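You operate a simulated robot arm through the tools that you are given. There is no shell and no other tool.

You run a simulated robot arm. Do the job below in one go: nothing can be reset, and whatever is moved stays where it is left.

## Task
Dab epoxy on the shaft in the setter and press its ferrule to the red mark.
Fine: epoxy from the green cup, stick back in its stand, slider back at the end.

Only the result counts: the job must be done as asked and must still hold three seconds after the hand-in. Knocking over, shifting, dropping, spilling or breaking anything else fails it.

## Robot
A 7-joint arm with a two-finger parallel gripper, fixed in place. Base frame: the origin is on the floor under the middle of its stand, x ahead of it, y to its left, z up; the work surface is at about z = 92. Lengths are in cm, angles in rad, forces in N, time in s.
With the tool pointing down near the work surface it reaches from about 24 to 68 cm from the base axis. Its first joint turns from -1.152 to 1.152 rad. Payload 2.4 kg.
Tool frame: the origin (TCP) lies between the finger pads and is the grasp point; the fingertips stand 3 cm ahead of it; z points along the fingers, y is the line along which they close. Largest opening 9.4 cm; finger width 2.8, thickness 1; the body of the gripper, 5 by 9.6 cm, starts 5.5 cm behind the TCP.
Orientation is that of the tool frame in the base frame, as [roll, pitch, yaw] about the fixed x, y, z axes, in that order (R = Rz(yaw) Ry(pitch) Rx(roll)). With the fingers straight down and closing along the base's y, the tool's x points along the base's -x, its y along +y and its z along -z.

## Interface
- The arm moves only by the tool arm_command. Its argument "commands" is a list of rows, each a list of 6 numbers: the shift along the tool's x, y, z in cm, then the turn, a rotation vector about the tool's x, y, z in rad. In form: [[x, y, z, ax, ay, az], ...]. A call has 1 to 20 rows; each row is the pose to reach, as a shift and turn from the pose commanded when the call began, along the tool's axes at that moment. "grip" is the finger opening in cm, from 0 to 9.4, set as the call begins (left out, the last holds). A row lasts 0.2 s, in which the tool goes at most 5 cm and 0.15 rad; a call with a longer step from one row to the next is refused whole, and so is a gripper value outside its range. A pose out of reach is approached as far as the arm can. The call stops where the force on the tool passes 50 N (or 10 N more than at its start, if that is more) or the arm is blocked; 0.2 s more then pass. Each finger travels about 15.3 cm/s and halts on what it meets, pressing with about 43 N; the grip force reading is that of the motor and also rises with nothing between the fingers. The clock runs only during rows and for 0.2 s after the last one: add rows that repeat a pose to give the fingers time. The reply holds the time, the measured pose of the TCP, the force on the tool along the base axes, the opening and the grip force, in the units named above and with some noise, with the torque about the TCP (base axes, N m) and any sound that the robot's microphone picked up.
- Cameras (640 x 400 px; columns grow to the right, rows downward): "scene" is fixed at [5.51, 49.34, 144.56]; the picture's right is [-0.53, -0.85, 0.00], its down [-0.47, 0.30, -0.83] and it looks along [0.70, -0.44, -0.56] (base axes); focal length 342 px, centre (320, 200). "wrist" rides on the gripper at [7.6, 1.4, -10.2] in the tool frame; the picture's right is [-0.18, 0.98, 0.00], its down [-0.75, -0.14, -0.64] and it looks along [-0.63, -0.12, 0.77] (tool axes); focal length 243 px, centre (320, 200). There is no depth. A picture from a camera that has moved, and an enlarged one, comes with that camera's place and axes in the base frame and with its lens.
- snapshot(camera): a new picture of that camera. It takes no simulated time.
- inspect(camera, box): a new picture of the part [left, top, right, bottom] of that camera's present view, enlarged. It takes no simulated time.
- job_done(): hands the job in; it is judged then, once.

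Places have to be worked out from the pictures, the camera data and where the tool is seen. Open the gripper and draw the arm clear of the work before you hand the job in, unless the task says otherwise.

The tools are called by a JSON object that holds its "op" and its "data". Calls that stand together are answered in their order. arm_command: Moves the arm, as the interface text tells. Its arguments: {"type":"object","properties":{"commands":{"type":"array"},"grip":{"type":"number"}},"required":["commands"]} The other tools are called the same way: snapshot (camera) takes a picture; inspect (camera, box) takes an enlarged picture of a part of a camera's view; job_done () hands the job in.

At the start:

```text
t: 0.0
ee_pos: [23.24, 24.72, 127.97]
ee_rot: [-3.141, -0.001, -3.141]
ft_force: [0.7, 0.8, -0.3]
wrist_torque: [0.01, 0.02, 0.0]
grip_width: 9.41
grip_force: 0.0
```

scene: 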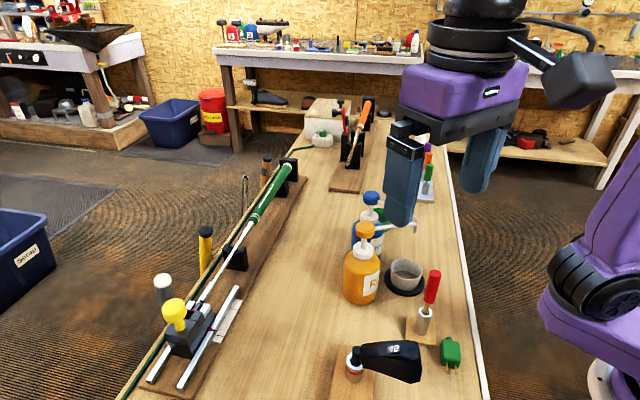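
wrist: 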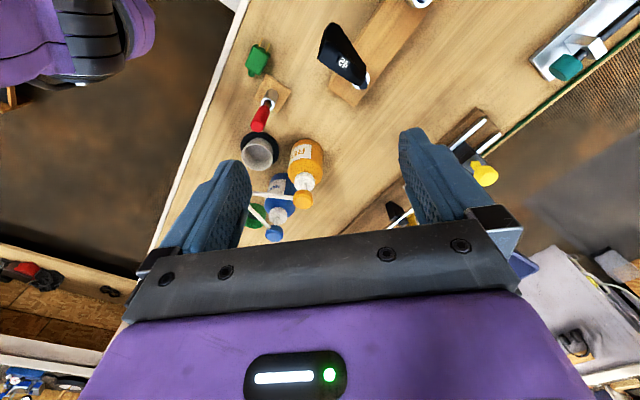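

I'll start by looking closely at the different parts of the scene before moving anything.

{"op": "inspect", "data": {"camera": "scene", "box": [120, 230, 280, 400]}}

{"op": "inspect", "data": {"camera": "scene", "box": [320, 180, 490, 400]}}

{"op": "inspect", "data": {"camera": "scene", "box": [180, 80, 380, 280]}}

{"op": "inspect", "data": {"camera": "wrist", "box": [220, 20, 380, 250]}}

{"op": "inspect", "data": {"camera": "wrist", "box": [360, 0, 640, 260]}}

```text
2.35 times, centred on (200, 315) of scene
camera zoom: at [5.51, 49.34, 144.56], right [-0.53, -0.85, 0.0], down [-0.47, 0.3, -0.83], along [0.7, -0.44, -0.56], focal length 804 px, centre (602, -71)
```

zoom: 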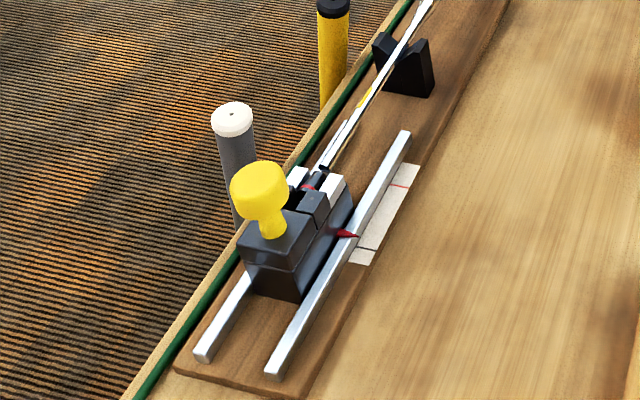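

```text
1.82 times, centred on (405, 290) of scene
camera zoom: at [5.51, 49.34, 144.56], right [-0.53, -0.85, 0.0], down [-0.47, 0.3, -0.83], along [0.7, -0.44, -0.56], focal length 622 px, centre (166, 36)
```

zoom: 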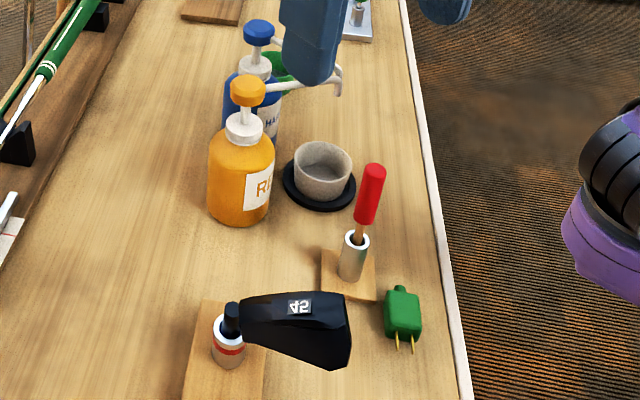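

```text
2.00 times, centred on (280, 180) of scene
camera zoom: at [5.51, 49.34, 144.56], right [-0.53, -0.85, 0.0], down [-0.47, 0.3, -0.83], along [0.7, -0.44, -0.56], focal length 684 px, centre (400, 240)
```

zoom: 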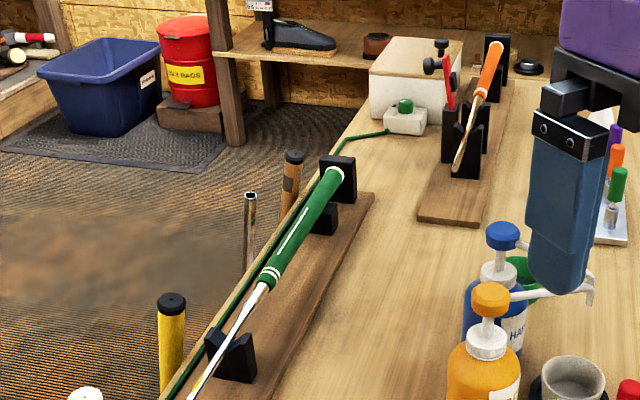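

```text
1.74 times, centred on (300, 135) of wrist
camera zoom: at [15.53, 26.17, 138.32], right [0.18, 0.98, 0.0], down [0.75, -0.14, 0.64], along [0.63, -0.12, -0.77], focal length 422 px, centre (355, 313)
```

zoom: 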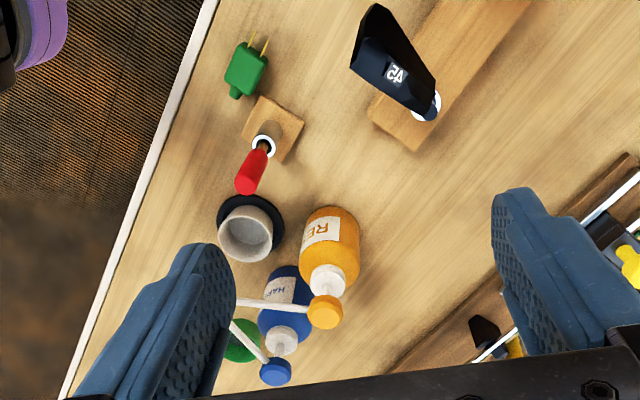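

```text
1.54 times, centred on (500, 130) of wrist
camera zoom: at [15.53, 26.17, 138.32], right [0.18, 0.98, 0.0], down [0.75, -0.14, 0.64], along [0.63, -0.12, -0.77], focal length 373 px, centre (43, 308)
```

zoom: 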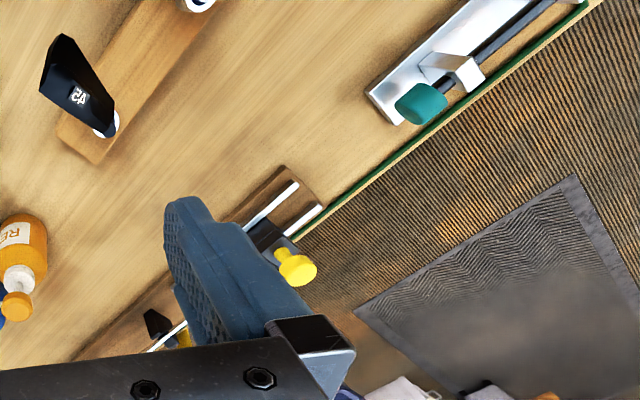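

The bench runs diagonally (roughly along [0.73, -0.68]). I put the setter slider near (46, 49, 96), the red stick's stand near (26, 15) and a green cup near (54, 1). I'll move the wrist camera toward the setter, keeping high, to see its details.

{"op": "arm_command", "data": {"commands": [[-2.5, 2.6, 2, 0, 0, -0.12], [-5, 5.2, 3, 0, 0, -0.24], [-7.5, 7.8, 4, 0, 0, -0.36], [-10, 10.4, 6, 0, 0, -0.48], [-12.5, 13, 8, 0, 0, -0.6], [-15, 15.6, 11, 0, 0, -0.72], [-17, 18, 13, 0, 0, -0.82], [-17, 18, 13, 0, 0, -0.82]]}}

{"op": "snapshot", "data": {"camera": "wrist"}}

{"op": "snapshot", "data": {"camera": "scene"}}

```text
t: 1.8
ee_pos: [40.22, 42.56, 114.83]
ee_rot: [-3.141, 0.002, -2.32]
ft_force: [-0.6, -0.5, -0.3]
wrist_torque: [-0.01, -0.01, -0.02]
grip_width: 9.38
grip_force: 0.1
```

```text
taken
camera wrist: at [34.05, 38.0, 125.23], right [-0.59, 0.8, 0.0], down [0.62, 0.46, 0.64], along [0.52, 0.38, -0.77], focal length 243 px, centre (320, 200)
```

wrist: 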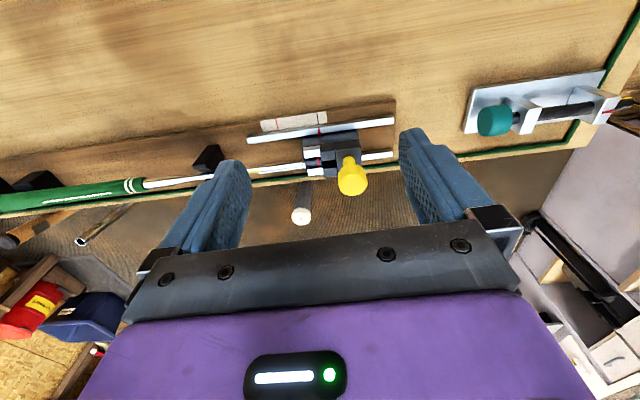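

```text
taken
```

scene: 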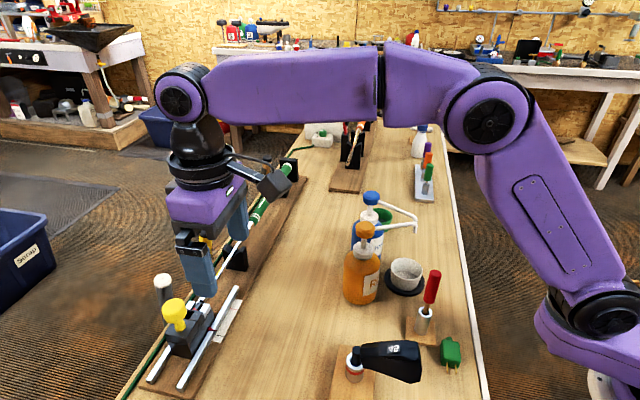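

{"op": "inspect", "data": {"camera": "wrist", "box": [230, 90, 410, 210]}}

{"op": "inspect", "data": {"camera": "wrist", "box": [100, 120, 280, 240]}}

{"op": "inspect", "data": {"camera": "scene", "box": [340, 180, 460, 300]}}

{"op": "inspect", "data": {"camera": "scene", "box": [140, 260, 260, 390]}}

```text
3.33 times, centred on (320, 150) of wrist
camera zoom: at [34.05, 38.0, 125.23], right [-0.59, 0.8, 0.0], down [0.62, 0.46, 0.64], along [0.52, 0.38, -0.77], focal length 809 px, centre (320, 367)
```

zoom: 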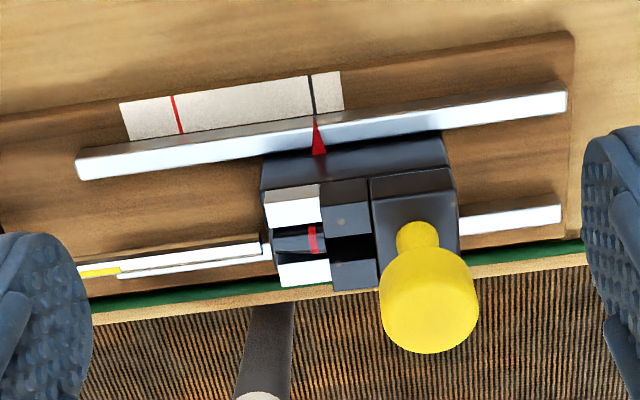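

```text
3.33 times, centred on (190, 180) of wrist
camera zoom: at [34.05, 38.0, 125.23], right [-0.59, 0.8, 0.0], down [0.62, 0.46, 0.64], along [0.52, 0.38, -0.77], focal length 809 px, centre (753, 267)
```

zoom: 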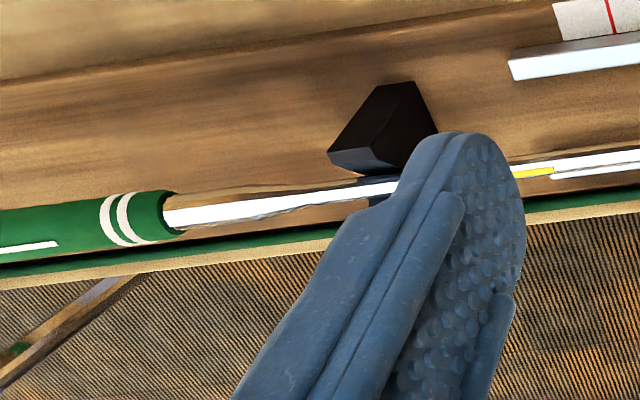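

```text
3.33 times, centred on (400, 240) of scene
camera zoom: at [5.51, 49.34, 144.56], right [-0.53, -0.85, 0.0], down [-0.47, 0.3, -0.83], along [0.7, -0.44, -0.56], focal length 1139 px, centre (53, 67)
```

zoom: 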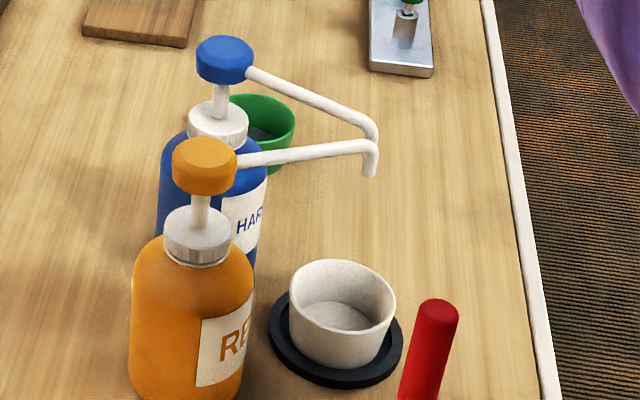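

```text
3.08 times, centred on (200, 325) of scene
camera zoom: at [5.51, 49.34, 144.56], right [-0.53, -0.85, 0.0], down [-0.47, 0.3, -0.83], along [0.7, -0.44, -0.56], focal length 1052 px, centre (689, -185)
```

zoom: 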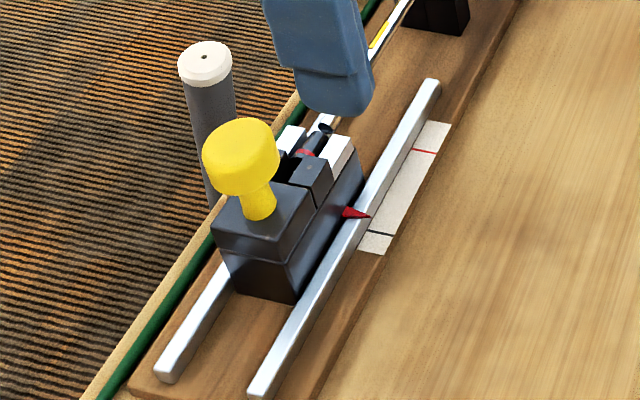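

The setter is clear now: the slider with yellow knob has its red pointer on a black line, the red line is further toward the shaft, and the ferrule sits in the slider's jaws. Next I look at the second rack with coloured handles, the stick stand and the green cup.

{"op": "inspect", "data": {"camera": "scene", "box": [395, 110, 455, 220]}}

{"op": "inspect", "data": {"camera": "scene", "box": [390, 255, 480, 385]}}

{"op": "inspect", "data": {"camera": "scene", "box": [300, 80, 460, 200]}}

```text
3.64 times, centred on (425, 165) of scene
camera zoom: at [5.51, 49.34, 144.56], right [-0.53, -0.85, 0.0], down [-0.47, 0.3, -0.83], along [0.7, -0.44, -0.56], focal length 1243 px, centre (-62, 327)
```

zoom: 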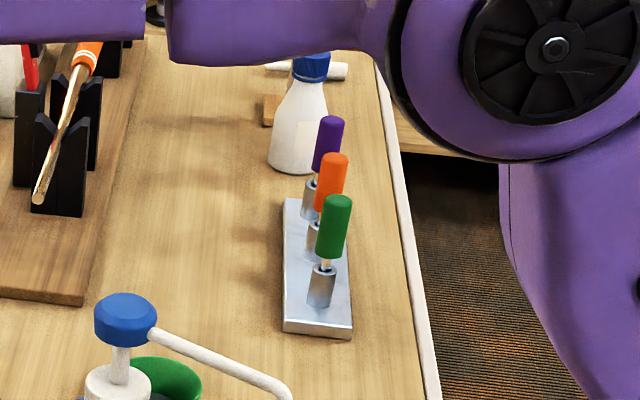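

```text
3.08 times, centred on (435, 320) of scene
camera zoom: at [5.51, 49.34, 144.56], right [-0.53, -0.85, 0.0], down [-0.47, 0.3, -0.83], along [0.7, -0.44, -0.56], focal length 1052 px, centre (-34, -169)
```

zoom: 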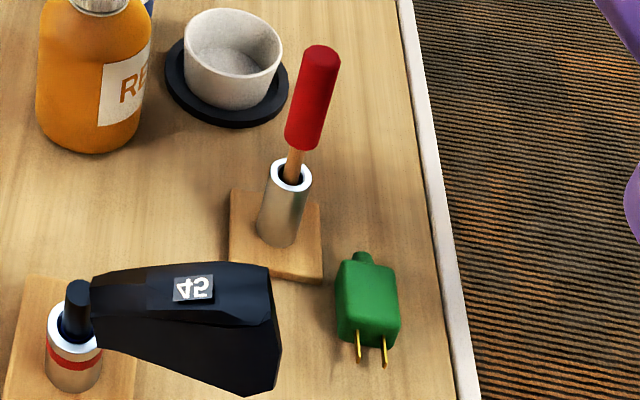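

```text
3.33 times, centred on (380, 140) of scene
camera zoom: at [5.51, 49.34, 144.56], right [-0.53, -0.85, 0.0], down [-0.47, 0.3, -0.83], along [0.7, -0.44, -0.56], focal length 1139 px, centre (120, 400)
```

zoom: 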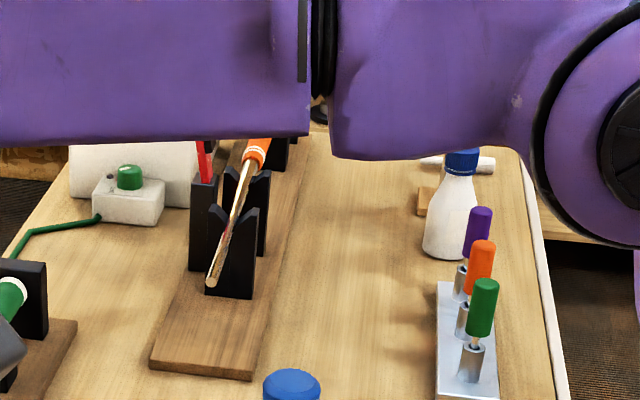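

The red-handled stick in the single tube looks like the applicator, but there are also coloured handles on a metal rack. I'll rise and swing over to look down the bench at the stick, cups, bottles and rack.

{"op": "arm_command", "data": {"commands": [[0, 0, -4, 0, 0, 0], [0, 0, -7.2, 0, 0, 0.1], [2, -1.7, -7.2, 0, 0, 0.24], [4, -3.5, -7.2, 0, 0, 0.38], [6, -5.2, -7.2, 0, 0, 0.52], [8, -7, -7.2, 0, 0, 0.66], [10, -8.7, -7.2, 0, 0, 0.8], [12, -10.5, -7.2, 0, 0, 0.94], [14, -12.2, -7.2, 0, 0, 1.08], [16, -14, -7.2, 0, 0, 1.22], [18, -15.7, -7.2, 0, 0, 1.36], [20.4, -17.5, -7.2, 0, 0, 1.5], [20.4, -17.5, -7.2, 0, 0, 1.57], [20.4, -17.5, -7.2, 0, 0, 1.57]]}}

{"op": "snapshot", "data": {"camera": "wrist"}}

{"op": "snapshot", "data": {"camera": "scene"}}

```text
t: 4.8
ee_pos: [38.98, 15.77, 122.16]
ee_rot: [3.141, 0.0, 2.388]
ft_force: [-0.3, -0.6, -0.1]
wrist_torque: [-0.02, -0.01, -0.01]
grip_width: 9.38
grip_force: 0.0
```

```text
taken
camera wrist: at [34.41, 22.12, 132.47], right [0.81, 0.59, 0.0], down [0.45, -0.62, 0.64], along [0.38, -0.52, -0.77], focal length 243 px, centre (320, 200)
```

wrist: 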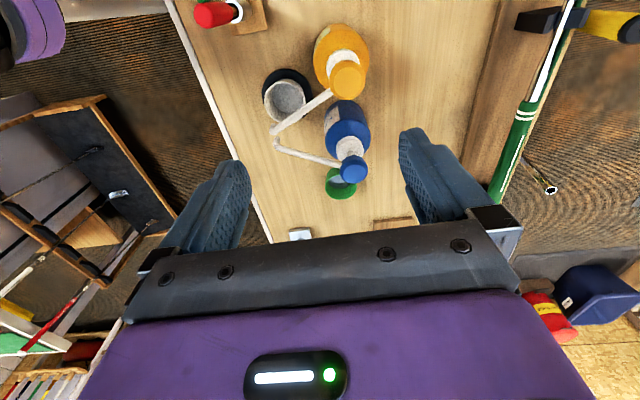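

```text
taken
```

scene: 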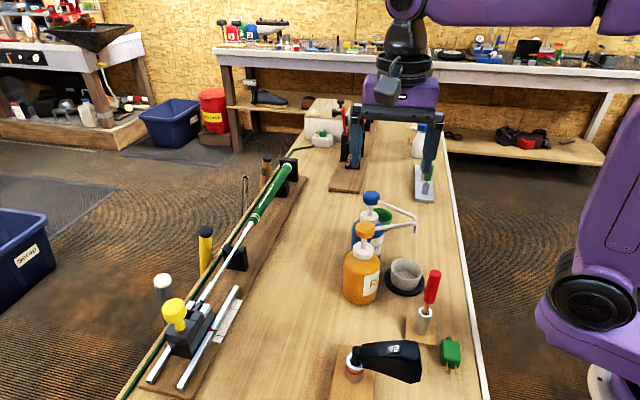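

{"op": "inspect", "data": {"camera": "wrist", "box": [250, 60, 400, 240]}}

{"op": "inspect", "data": {"camera": "wrist", "box": [170, 0, 350, 120]}}

{"op": "inspect", "data": {"camera": "wrist", "box": [310, 150, 370, 210]}}

```text
2.22 times, centred on (325, 150) of wrist
camera zoom: at [34.41, 22.12, 132.47], right [0.81, 0.59, 0.0], down [0.45, -0.62, 0.64], along [0.38, -0.52, -0.77], focal length 539 px, centre (309, 311)
```

zoom: 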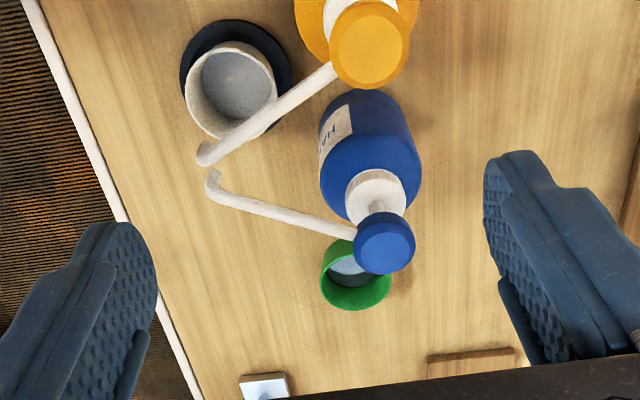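

```text
3.33 times, centred on (260, 60) of wrist
camera zoom: at [34.41, 22.12, 132.47], right [0.81, 0.59, 0.0], down [0.45, -0.62, 0.64], along [0.38, -0.52, -0.77], focal length 809 px, centre (520, 667)
```

zoom: 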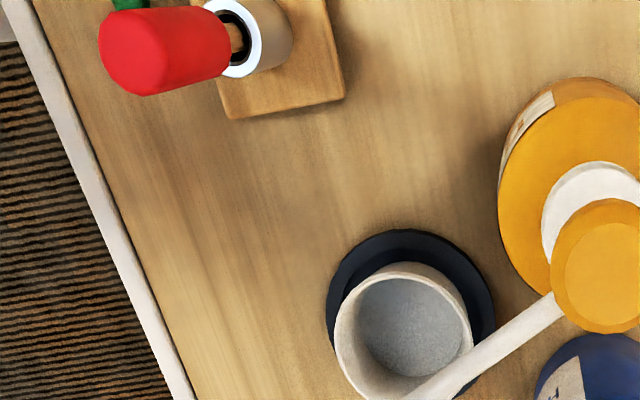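

```text
6.67 times, centred on (340, 180) of wrist
camera zoom: at [34.41, 22.12, 132.47], right [0.81, 0.59, 0.0], down [0.45, -0.62, 0.64], along [0.38, -0.52, -0.77], focal length 1618 px, centre (187, 333)
```

zoom: 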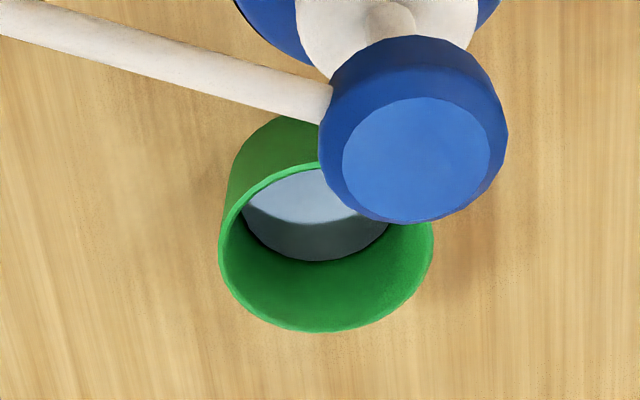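

The green cup (rim about z 96) sits at about (53.5, 2.2) with grey epoxy in it, just beyond the blue pump. I'll move further along the bench to look at the coloured handles on the metal rack and get a second view of the green cup.

{"op": "arm_command", "data": {"commands": [[-4, -1, 0, 0, 0, 0], [-8, -2, 0, 0, 0, 0], [-12, -3, 0, 0, 0, 0], [-16, -4, 0, 0, 0, 0], [-16, -4, 0, 0, 0, 0]]}}

{"op": "snapshot", "data": {"camera": "wrist"}}

{"op": "inspect", "data": {"camera": "wrist", "box": [220, 50, 400, 250]}}

```text
t: 6.0
ee_pos: [48.05, 1.95, 122.13]
ee_rot: [3.14, 0.0, 2.391]
ft_force: [1.2, 0.2, -0.5]
wrist_torque: [0.0, -0.01, 0.0]
grip_width: 9.39
grip_force: 0.1
```

```text
taken
camera wrist: at [43.37, 8.26, 132.47], right [0.8, 0.59, 0.0], down [0.46, -0.62, 0.64], along [0.38, -0.52, -0.77], focal length 243 px, centre (320, 200)
```

wrist: 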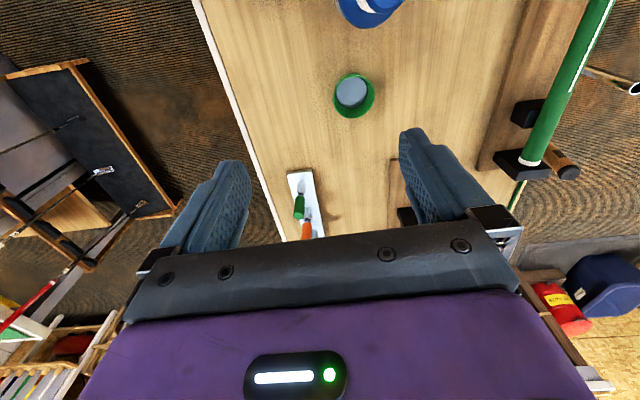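

```text
2.00 times, centred on (310, 150) of wrist
camera zoom: at [43.37, 8.26, 132.47], right [0.8, 0.59, 0.0], down [0.46, -0.62, 0.64], along [0.38, -0.52, -0.77], focal length 485 px, centre (340, 300)
```

zoom: 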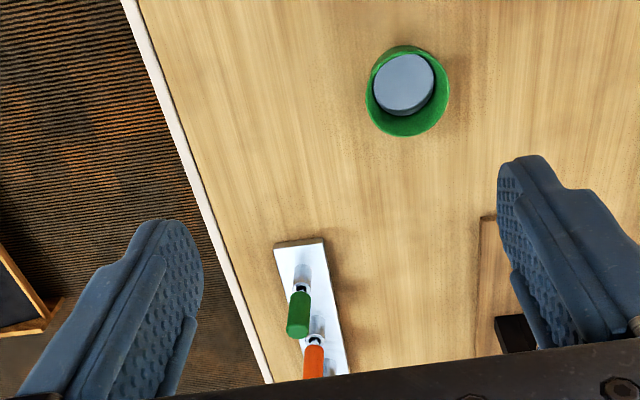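

{"op": "inspect", "data": {"camera": "wrist", "box": [310, 55, 400, 130]}}

{"op": "inspect", "data": {"camera": "wrist", "box": [270, 160, 350, 245]}}

```text
5.33 times, centred on (355, 92) of wrist
camera zoom: at [43.37, 8.26, 132.47], right [0.8, 0.59, 0.0], down [0.46, -0.62, 0.64], along [0.38, -0.52, -0.77], focal length 1294 px, centre (133, 773)
```

zoom: 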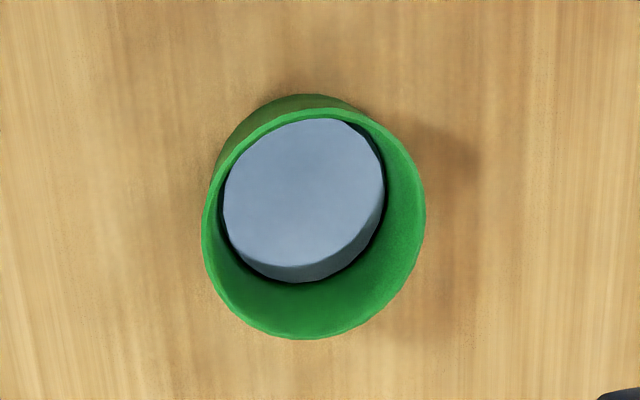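

```text
4.71 times, centred on (310, 202) of wrist
camera zoom: at [43.37, 8.26, 132.47], right [0.8, 0.59, 0.0], down [0.46, -0.62, 0.64], along [0.38, -0.52, -0.77], focal length 1142 px, centre (367, 188)
```

zoom: 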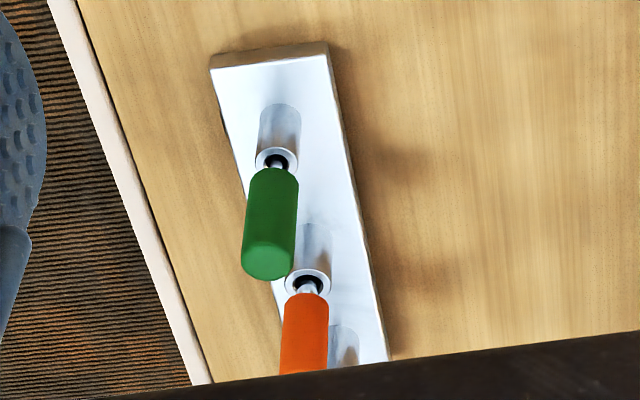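

The rack handles are on metal shafts (tools), so the wooden red-handled stick is the applicator. I triangulate the green cup's rim centre at (53.65, 2.34, 96.2). I'll zoom harder on the ferrule, pointer and scale from the fixed camera.

{"op": "inspect", "data": {"camera": "scene", "box": [185, 280, 245, 340]}}

{"op": "inspect", "data": {"camera": "scene", "box": [200, 235, 260, 300]}}

{"op": "inspect", "data": {"camera": "scene", "box": [405, 262, 445, 342]}}

```text
6.67 times, centred on (215, 310) of scene
camera zoom: at [5.51, 49.33, 144.56], right [-0.53, -0.85, 0.0], down [-0.47, 0.3, -0.83], along [0.7, -0.44, -0.56], focal length 2279 px, centre (1020, -533)
```

zoom: 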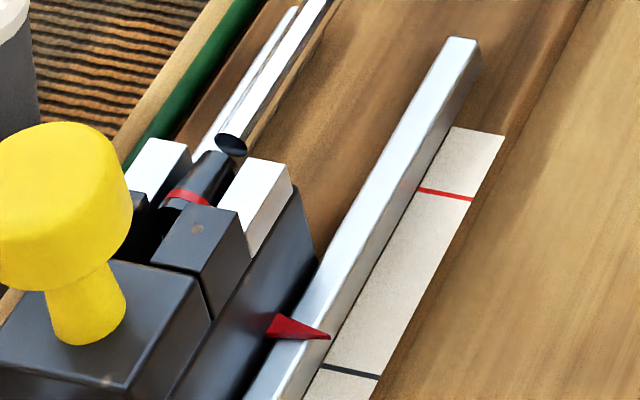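

```text
6.15 times, centred on (230, 268) of scene
camera zoom: at [5.51, 49.33, 144.56], right [-0.53, -0.85, 0.0], down [-0.47, 0.3, -0.83], along [0.7, -0.44, -0.56], focal length 2104 px, centre (874, -215)
```

zoom: 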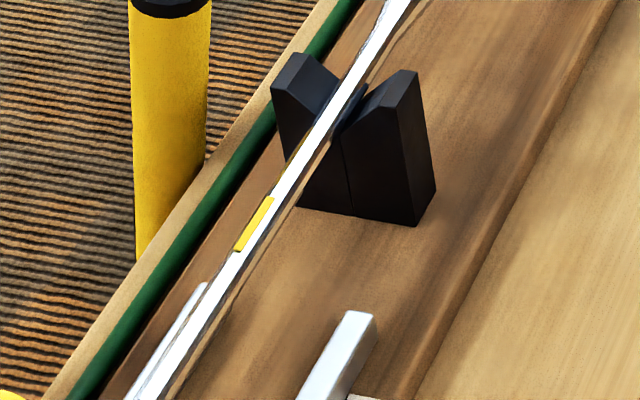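

```text
5.00 times, centred on (425, 302) of scene
camera zoom: at [5.51, 49.33, 144.56], right [-0.53, -0.85, 0.0], down [-0.47, 0.3, -0.83], along [0.7, -0.44, -0.56], focal length 1709 px, centre (-205, -310)
```

zoom: 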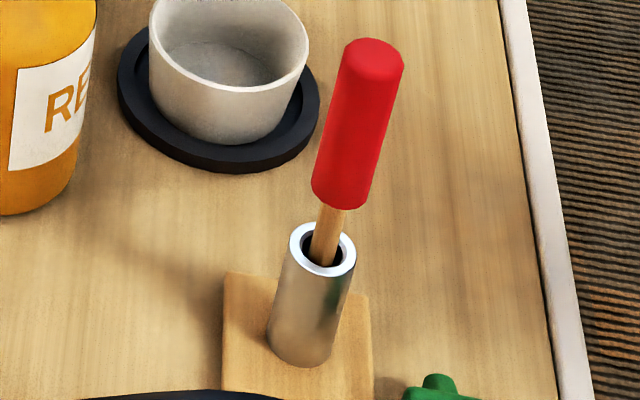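

The ferrule (black, red band) sits in the slider's nest just behind the hollow shaft tip, which I place at (48.8, 46.1, 97.65). The stick is nearly vertical at about (27.2, 15.2), with its handle from z 100 to 107, and I now move above it for a closer look.

{"op": "arm_command", "data": {"commands": [[4, -0.75, 0, 0, 0, -0.125], [8.1, -1.5, 0, 0, 0, -0.25], [12.1, -2.25, 0, 0, 0, -0.375], [16.2, -3, 1, 0, 0, -0.5], [20.2, -3.8, 2.5, 0, 0, -0.625], [24.28, -4.53, 4.1, 0, 0, -0.75], [24.28, -4.53, 4.1, 0, 0, -0.75]], "grip": 5.0}}

{"op": "snapshot", "data": {"camera": "wrist"}}

{"op": "snapshot", "data": {"camera": "scene"}}

```text
t: 7.6
ee_pos: [27.27, 15.34, 118.0]
ee_rot: [-3.141, 0.0, -3.14]
ft_force: [0.5, 0.2, -1.0]
wrist_torque: [0.01, -0.01, 0.0]
grip_width: 4.96
grip_force: 0.0
```

```text
taken
camera wrist: at [19.68, 16.74, 128.39], right [0.18, 0.98, 0.0], down [0.75, -0.14, 0.64], along [0.63, -0.12, -0.77], focal length 243 px, centre (320, 200)
```

wrist: 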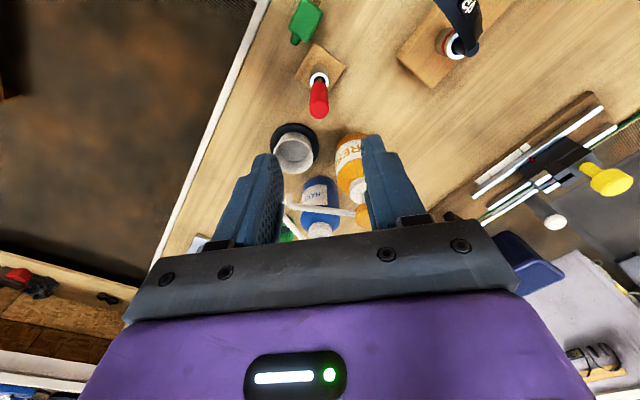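

```text
taken
```

scene: 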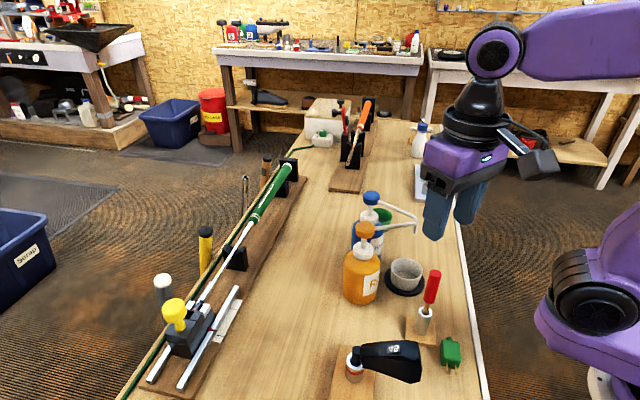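

{"op": "inspect", "data": {"camera": "wrist", "box": [280, 40, 360, 130]}}

{"op": "inspect", "data": {"camera": "scene", "box": [405, 180, 485, 340]}}

```text
4.44 times, centred on (320, 85) of wrist
camera zoom: at [19.68, 16.74, 128.39], right [0.18, 0.98, 0.0], down [0.75, -0.14, 0.64], along [0.63, -0.12, -0.77], focal length 1078 px, centre (320, 711)
```

zoom: 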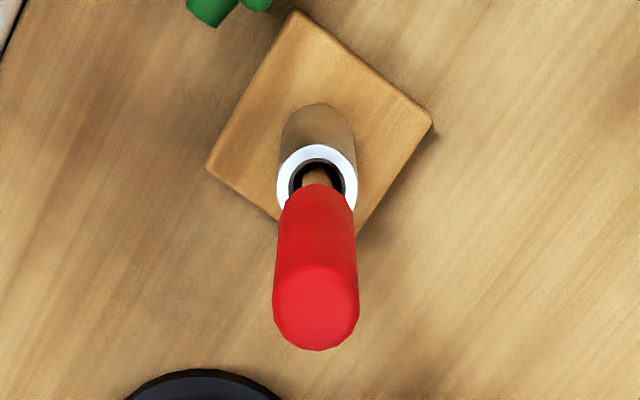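

```text
2.50 times, centred on (445, 260) of scene
camera zoom: at [5.5, 49.34, 144.56], right [-0.53, -0.85, 0.0], down [-0.47, 0.3, -0.83], along [0.7, -0.44, -0.56], focal length 855 px, centre (8, 50)
```

zoom: 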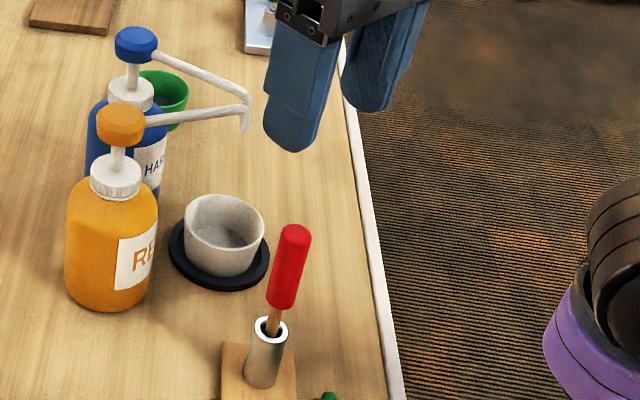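

The stick's handle top is at about (27.1, 15.2, 106.7) with the fingers centred over it. I descend to TCP z≈104 and check before closing.

{"op": "arm_command", "data": {"commands": [[0.12, -0.14, 4, 0, 0, 0], [0.12, -0.14, 8, 0, 0, 0], [0.12, -0.14, 11, 0, 0, 0], [0.12, -0.14, 14, 0, 0, 0], [0.12, -0.14, 14, 0, 0, 0]]}}

{"op": "snapshot", "data": {"camera": "wrist"}}

{"op": "inspect", "data": {"camera": "scene", "box": [385, 220, 485, 340]}}

```text
t: 8.8
ee_pos: [26.93, 14.84, 104.0]
ee_rot: [3.141, 0.0, -3.14]
ft_force: [0.3, -0.3, -0.8]
wrist_torque: [0.03, 0.0, 0.0]
grip_width: 4.99
grip_force: 0.1
```

```text
taken
camera wrist: at [19.32, 16.41, 114.29], right [0.18, 0.98, 0.0], down [0.75, -0.14, 0.64], along [0.63, -0.12, -0.77], focal length 243 px, centre (320, 200)
```

wrist: 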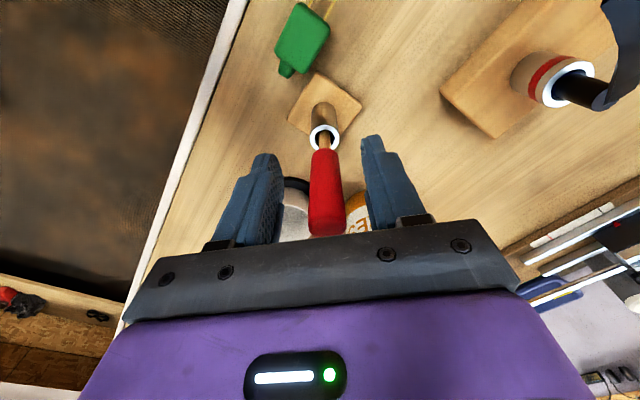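

```text
3.33 times, centred on (435, 280) of scene
camera zoom: at [5.51, 49.34, 144.56], right [-0.53, -0.85, 0.0], down [-0.47, 0.3, -0.83], along [0.7, -0.44, -0.56], focal length 1139 px, centre (-63, -67)
```

zoom: 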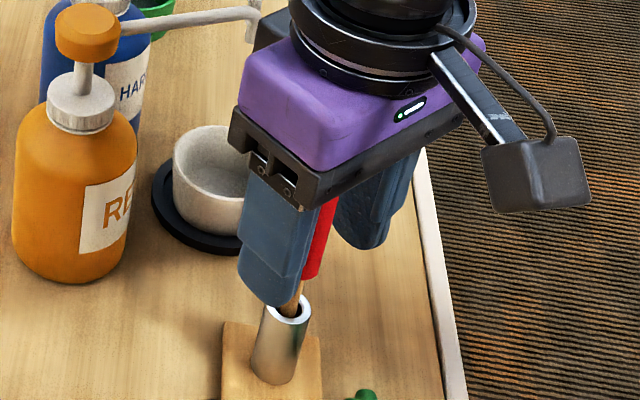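

{"op": "inspect", "data": {"camera": "wrist", "box": [260, 110, 390, 240]}}

```text
3.08 times, centred on (325, 175) of wrist
camera zoom: at [19.32, 16.41, 114.29], right [0.18, 0.98, 0.0], down [0.75, -0.14, 0.64], along [0.63, -0.12, -0.77], focal length 746 px, centre (305, 277)
```

zoom: 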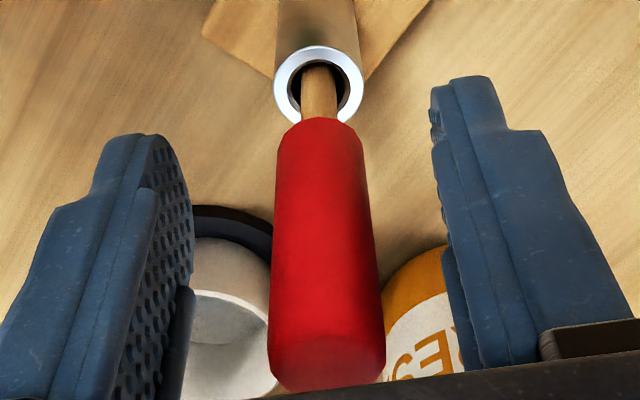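

The handle's axis sits about 0.3 cm toward +y of the grip centre. I shift by 0.27 and then close on it.

{"op": "arm_command", "data": {"commands": [[0, 0.27, 0, 0, 0, 0], [0, 0.27, 0, 0, 0, 0]]}}

{"op": "arm_command", "data": {"commands": [[0, 0, 0, 0, 0, 0], [0, 0, 0, 0, 0, 0], [0, 0, 0, 0, 0, 0]], "grip": 1.0}}

{"op": "inspect", "data": {"camera": "wrist", "box": [260, 80, 390, 240]}}

```text
t: 9.4
ee_pos: [26.99, 15.23, 103.91]
ee_rot: [3.141, -0.001, 3.141]
ft_force: [0.3, -0.4, -0.2]
wrist_torque: [-0.02, 0.01, -0.02]
grip_width: 5.0
grip_force: 0.1
```

```text
t: 10.2
ee_pos: [27.1, 15.11, 103.94]
ee_rot: [3.141, 0.001, -3.141]
ft_force: [0.1, -0.1, 0.7]
wrist_torque: [0.01, -0.05, 0.01]
grip_width: 1.69
grip_force: 43.1
```

```text
2.50 times, centred on (325, 160) of wrist
camera zoom: at [19.39, 16.69, 114.32], right [0.18, 0.98, 0.0], down [0.75, -0.14, 0.64], along [0.63, -0.12, -0.77], focal length 606 px, centre (308, 300)
```

zoom: 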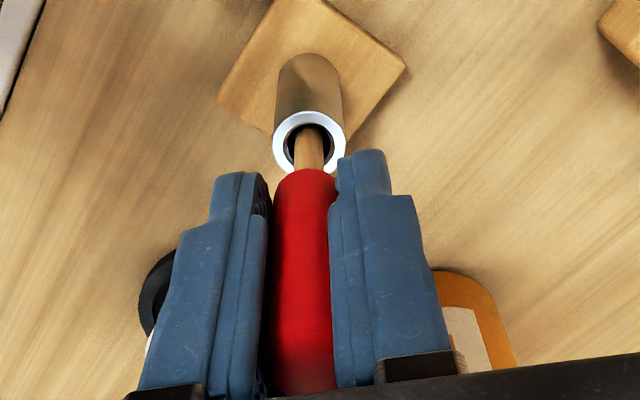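

Gripped firmly (1.69 cm opening, 43 N). I lift straight up 6 cm slowly and check that the tube stays put and see the stick's tip.

{"op": "arm_command", "data": {"commands": [[0, 0, -1.5, 0, 0, 0], [0, 0, -3, 0, 0, 0], [0, 0, -4.5, 0, 0, 0], [0, 0, -6, 0, 0, 0], [0, 0, -8, 0, 0, 0], [0, 0, -8, 0, 0, 0]]}}

{"op": "inspect", "data": {"camera": "wrist", "box": [260, 40, 400, 240]}}

{"op": "inspect", "data": {"camera": "scene", "box": [385, 180, 485, 340]}}

```text
t: 11.6
ee_pos: [26.85, 15.35, 112.15]
ee_rot: [-3.141, 0.0, -3.14]
ft_force: [0.1, -0.3, -0.7]
wrist_torque: [0.0, 0.01, 0.02]
grip_width: 1.66
grip_force: 43.1
```

```text
2.00 times, centred on (330, 140) of wrist
camera zoom: at [19.35, 16.8, 122.41], right [0.18, 0.98, 0.0], down [0.75, -0.14, 0.64], along [0.63, -0.12, -0.77], focal length 485 px, centre (300, 320)
```

zoom: 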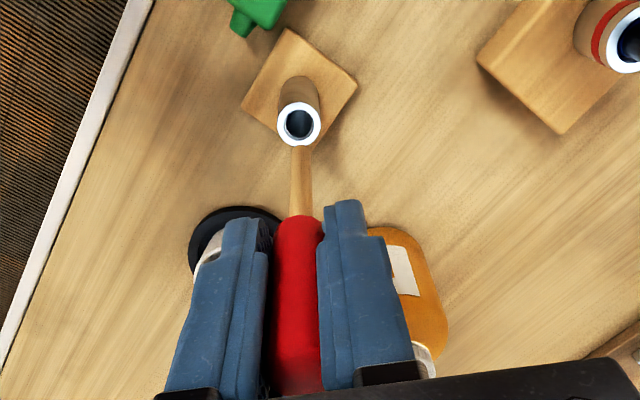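

```text
2.50 times, centred on (435, 260) of scene
camera zoom: at [5.51, 49.34, 144.56], right [-0.53, -0.85, 0.0], down [-0.47, 0.3, -0.83], along [0.7, -0.44, -0.56], focal length 855 px, centre (32, 50)
```

zoom: 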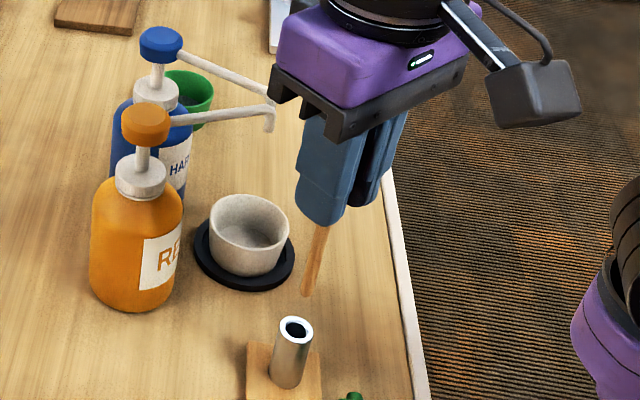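

{"op": "inspect", "data": {"camera": "wrist", "box": [295, 90, 345, 160]}}

{"op": "inspect", "data": {"camera": "scene", "box": [415, 260, 465, 320]}}

```text
5.71 times, centred on (320, 125) of wrist
camera zoom: at [19.35, 16.8, 122.41], right [0.18, 0.98, 0.0], down [0.75, -0.14, 0.64], along [0.63, -0.12, -0.77], focal length 1386 px, centre (320, 629)
```

zoom: 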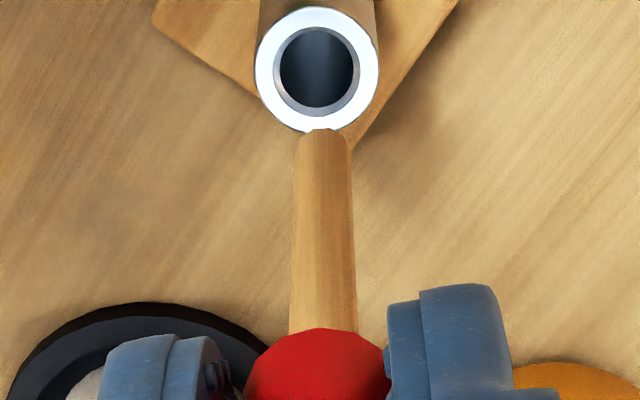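

```text
6.67 times, centred on (440, 290) of scene
camera zoom: at [5.51, 49.34, 144.56], right [-0.53, -0.85, 0.0], down [-0.47, 0.3, -0.83], along [0.7, -0.44, -0.56], focal length 2279 px, centre (-480, -400)
```

zoom: 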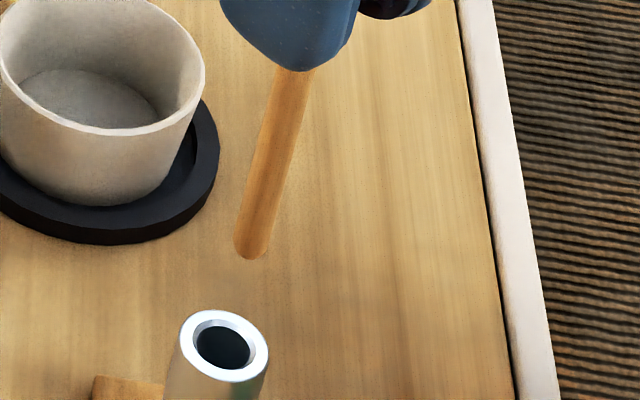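

The stick's tip is about 11.0 cm below the TCP and the stick hangs vertically. I raise it to clear the pumps (about z 108), carry it over the green cup and stop above it to check alignment.

{"op": "arm_command", "data": {"commands": [[0, 0, -5, 0, 0, 0], [0, 0, -9.5, 0, 0, 0], [-3.8, -1.85, -10, 0, 0, 0], [-7.6, -3.7, -10, 0, 0, 0], [-11.4, -5.55, -10, 0, 0, 0], [-15.2, -7.4, -10, 0, 0, 0], [-19, -9.25, -10, 0, 0, 0], [-22.8, -11.1, -10, 0, 0, 0], [-26.57, -12.95, -10, 0, 0, 0], [-26.57, -12.95, -6, 0, 0, 0], [-26.57, -12.95, -3, 0, 0, 0], [-26.57, -12.95, -3, 0, 0, 0]]}}

{"op": "snapshot", "data": {"camera": "wrist"}}

{"op": "inspect", "data": {"camera": "scene", "box": [330, 120, 470, 240]}}

```text
t: 14.2
ee_pos: [53.7, 2.35, 115.02]
ee_rot: [-3.14, 0.0, -3.141]
ft_force: [0.1, -0.6, 0.3]
wrist_torque: [0.0, 0.0, -0.01]
grip_width: 1.67
grip_force: 43.2
```

```text
taken
camera wrist: at [45.99, 3.91, 125.35], right [0.18, 0.98, 0.0], down [0.75, -0.14, 0.64], along [0.63, -0.12, -0.77], focal length 243 px, centre (320, 200)
```

wrist: 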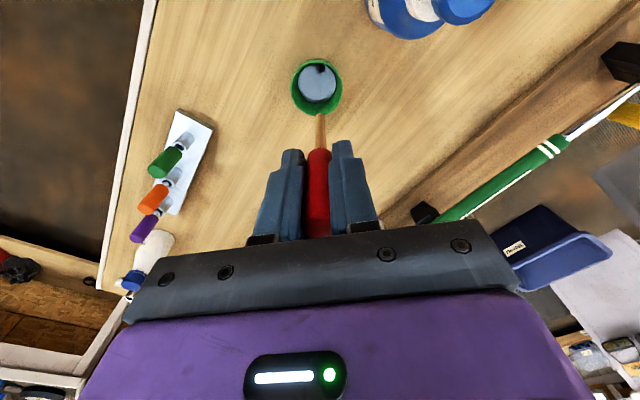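

```text
3.33 times, centred on (400, 180) of scene
camera zoom: at [5.51, 49.34, 144.56], right [-0.53, -0.85, 0.0], down [-0.47, 0.3, -0.83], along [0.7, -0.44, -0.56], focal length 1139 px, centre (53, 267)
```

zoom: 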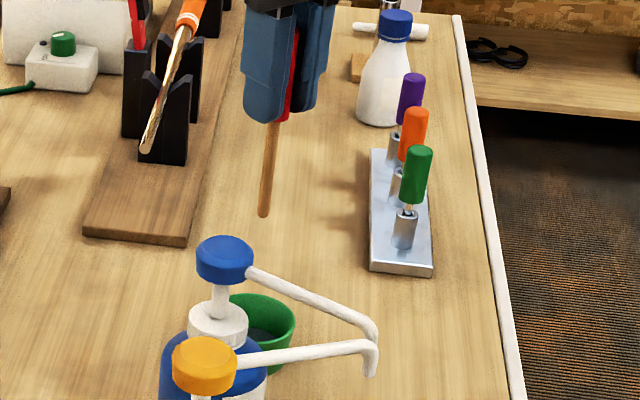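

{"op": "inspect", "data": {"camera": "wrist", "box": [270, 40, 370, 160]}}

```text
3.33 times, centred on (320, 100) of wrist
camera zoom: at [45.99, 3.91, 125.35], right [0.18, 0.98, 0.0], down [0.75, -0.14, 0.64], along [0.63, -0.12, -0.77], focal length 809 px, centre (320, 533)
```

zoom: 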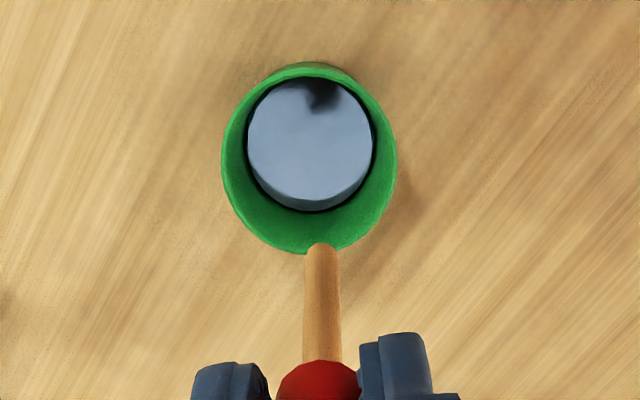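

Stick is over the cup within about 0.2 cm, and the epoxy surface is near z 94.2. I lower the tip about 10.5 cm to z≈93.6, slowly near the end, and dwell.

{"op": "arm_command", "data": {"commands": [[0, -0.2, 3, 0, 0, 0], [0, -0.2, 6, 0, 0, 0], [0, -0.2, 8, 0, 0, 0], [0, -0.2, 9.3, 0, 0, 0], [0, -0.2, 10.1, 0, 0, 0], [0, -0.2, 10.5, 0, 0, 0], [0, -0.2, 10.5, 0, 0, 0]]}}

{"op": "inspect", "data": {"camera": "wrist", "box": [270, 60, 390, 200]}}

{"op": "inspect", "data": {"camera": "scene", "box": [340, 150, 440, 240]}}

```text
t: 15.8
ee_pos: [53.5, 2.24, 104.66]
ee_rot: [-3.142, 0.001, -3.141]
ft_force: [0.0, 0.9, 0.0]
wrist_torque: [-0.02, -0.03, 0.01]
grip_width: 1.67
grip_force: 43.2
```

```text
2.86 times, centred on (330, 130) of wrist
camera zoom: at [46.01, 3.68, 114.91], right [0.18, 0.98, 0.0], down [0.75, -0.14, 0.64], along [0.63, -0.12, -0.77], focal length 693 px, centre (291, 400)
```

zoom: 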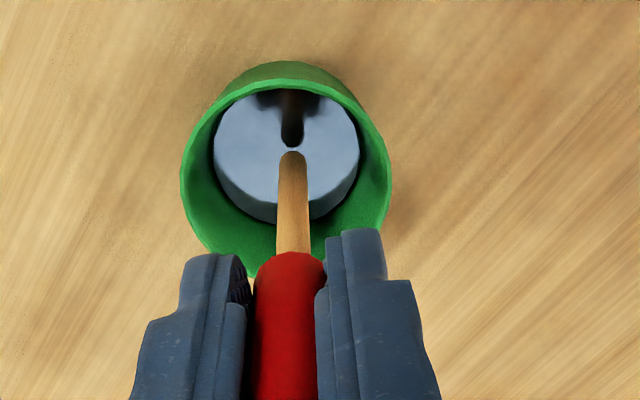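

```text
4.44 times, centred on (390, 195) of scene
camera zoom: at [5.51, 49.34, 144.56], right [-0.53, -0.85, 0.0], down [-0.47, 0.3, -0.83], along [0.7, -0.44, -0.56], focal length 1519 px, centre (9, 222)
```

zoom: 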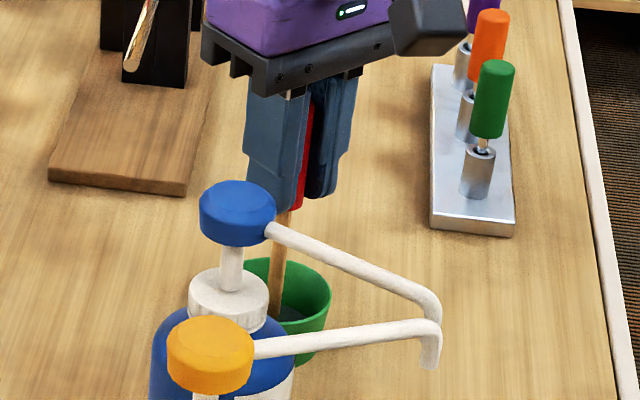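

The tip and its reflection are almost touching, so it is about 0.15 cm above the surface. I lower a further 0.6 cm and dwell.

{"op": "arm_command", "data": {"commands": [[0, 0, 0.3, 0, 0, 0], [0, 0, 0.6, 0, 0, 0], [0, 0, 0.6, 0, 0, 0], [0, 0, 0.6, 0, 0, 0], [0, 0, 0.6, 0, 0, 0]]}}

{"op": "inspect", "data": {"camera": "wrist", "box": [280, 70, 360, 160]}}

```text
t: 17.0
ee_pos: [53.71, 2.25, 103.92]
ee_rot: [3.141, 0.0, 3.141]
ft_force: [-0.2, -0.1, -0.8]
wrist_torque: [0.01, 0.0, 0.02]
grip_width: 1.66
grip_force: 43.2
```

```text
4.44 times, centred on (320, 115) of wrist
camera zoom: at [46.01, 3.73, 114.32], right [0.18, 0.98, 0.0], down [0.75, -0.14, 0.64], along [0.63, -0.12, -0.77], focal length 1078 px, centre (320, 578)
```

zoom: 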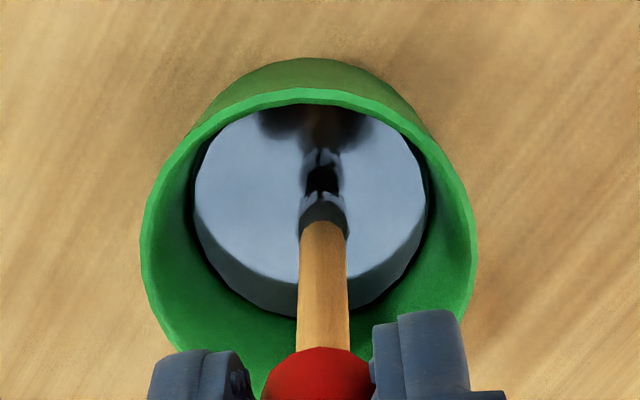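

The stick's end is now coated grey with epoxy. I lift it straight out, carry it high across clear bench to above the shaft just past its tip, and hover about 4 cm above to check alignment.

{"op": "arm_command", "data": {"commands": [[0, 0, -3, 0, 0, 0], [0, 0, -7, 0, 0, 0], [0, 0, -12, 0, 0, 0], [0, 0, -17, 0, 0, 0], [0.3, 4.2, -17, 0, 0, -0.08], [0.7, 8.5, -17, 0, 0, -0.16], [1.1, 12.8, -17, 0, 0, -0.24], [1.5, 17.1, -17, 0, 0, -0.33], [1.9, 21.4, -17, 0, 0, -0.41], [2.3, 25.7, -17, 0, 0, -0.49], [2.7, 30, -17, 0, 0, -0.58], [3.1, 34.3, -17, 0, 0, -0.66], [3.5, 38.6, -17, 0, 0, -0.74], [3.8, 42.8, -16, 0, 0, -0.82], [3.8, 42.8, -12.5, 0, 0, -0.82], [3.8, 42.8, -9.2, 0, 0, -0.82], [3.8, 42.8, -9.2, 0, 0, -0.82]]}}

{"op": "snapshot", "data": {"camera": "wrist"}}

{"op": "snapshot", "data": {"camera": "scene"}}

```text
t: 20.6
ee_pos: [48.28, 43.76, 113.96]
ee_rot: [3.141, 0.001, -2.321]
ft_force: [-1.0, 0.0, 0.2]
wrist_torque: [0.02, 0.03, -0.02]
grip_width: 1.67
grip_force: 42.9
out of reach, approached as far as the arm can: row 12, 13, 14, 15, 16, 17
```

```text
taken
camera wrist: at [42.08, 39.23, 124.31], right [-0.59, 0.81, 0.0], down [0.62, 0.45, 0.64], along [0.52, 0.38, -0.77], focal length 243 px, centre (320, 200)
```

wrist: 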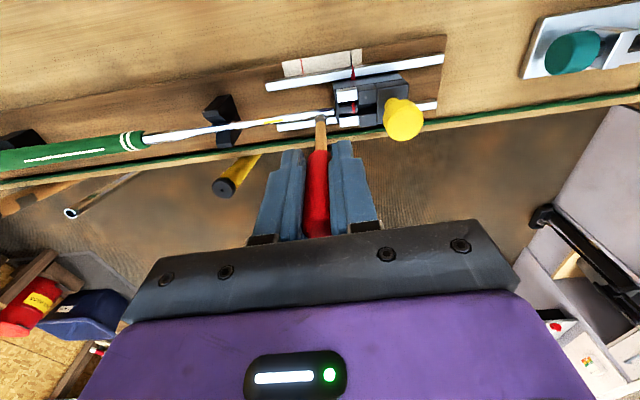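

```text
taken
```

scene: 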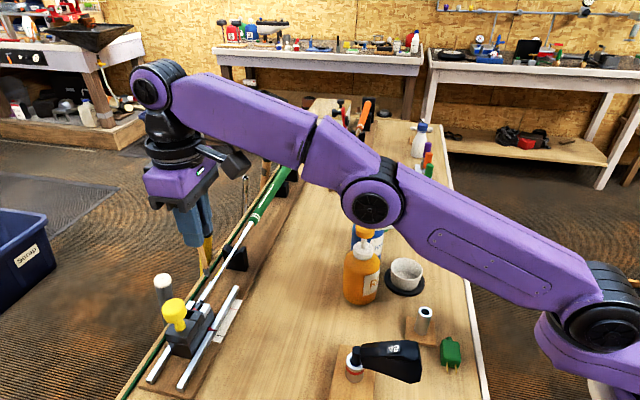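

That hover point is just out of reach with the tool vertical (arm stopped at r≈65). I'll pull back 5 cm and tilt the tool about 0.35 rad so the stick points outward, which needs less arm radius, and re-read the pose.

{"op": "arm_command", "data": {"commands": [[2, 0, 0, 0, -0.1, 0], [4, 0, 0, 0, -0.2, 0], [5, 0, 0, 0, -0.3, 0], [5, 0, 0, 0, -0.35, 0], [5, 0, 0, 0, -0.35, 0], [5, 0, 0, 0, -0.35, 0]]}}

{"op": "snapshot", "data": {"camera": "wrist"}}

{"op": "inspect", "data": {"camera": "scene", "box": [140, 180, 280, 360]}}

```text
t: 22.0
ee_pos: [44.96, 40.17, 113.93]
ee_rot: [3.141, 0.35, -2.321]
ft_force: [0.0, -0.8, 0.3]
wrist_torque: [-0.02, -0.02, 0.01]
grip_width: 1.69
grip_force: 43.3
out of reach, approached as far as the arm can: row 1
```

```text
taken
camera wrist: at [36.66, 33.29, 121.12], right [-0.6, 0.8, 0.06], down [0.44, 0.26, 0.86], along [0.67, 0.55, -0.5], focal length 243 px, centre (320, 200)
```

wrist: 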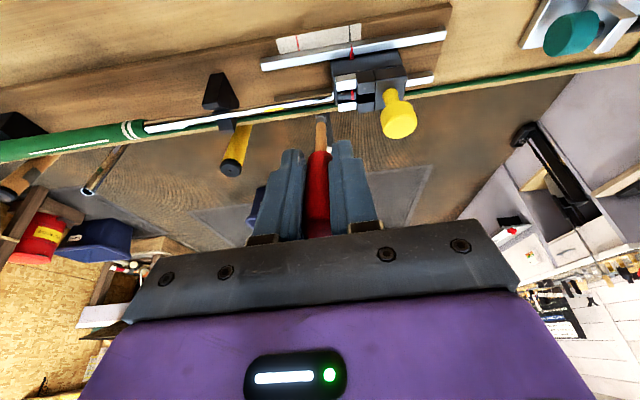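

```text
2.22 times, centred on (210, 270) of scene
camera zoom: at [5.5, 49.34, 144.56], right [-0.53, -0.85, 0.0], down [-0.47, 0.3, -0.83], along [0.7, -0.44, -0.56], focal length 760 px, centre (564, 44)
```

zoom: 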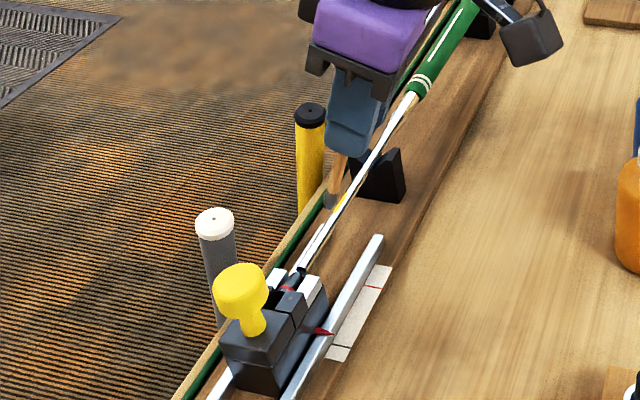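

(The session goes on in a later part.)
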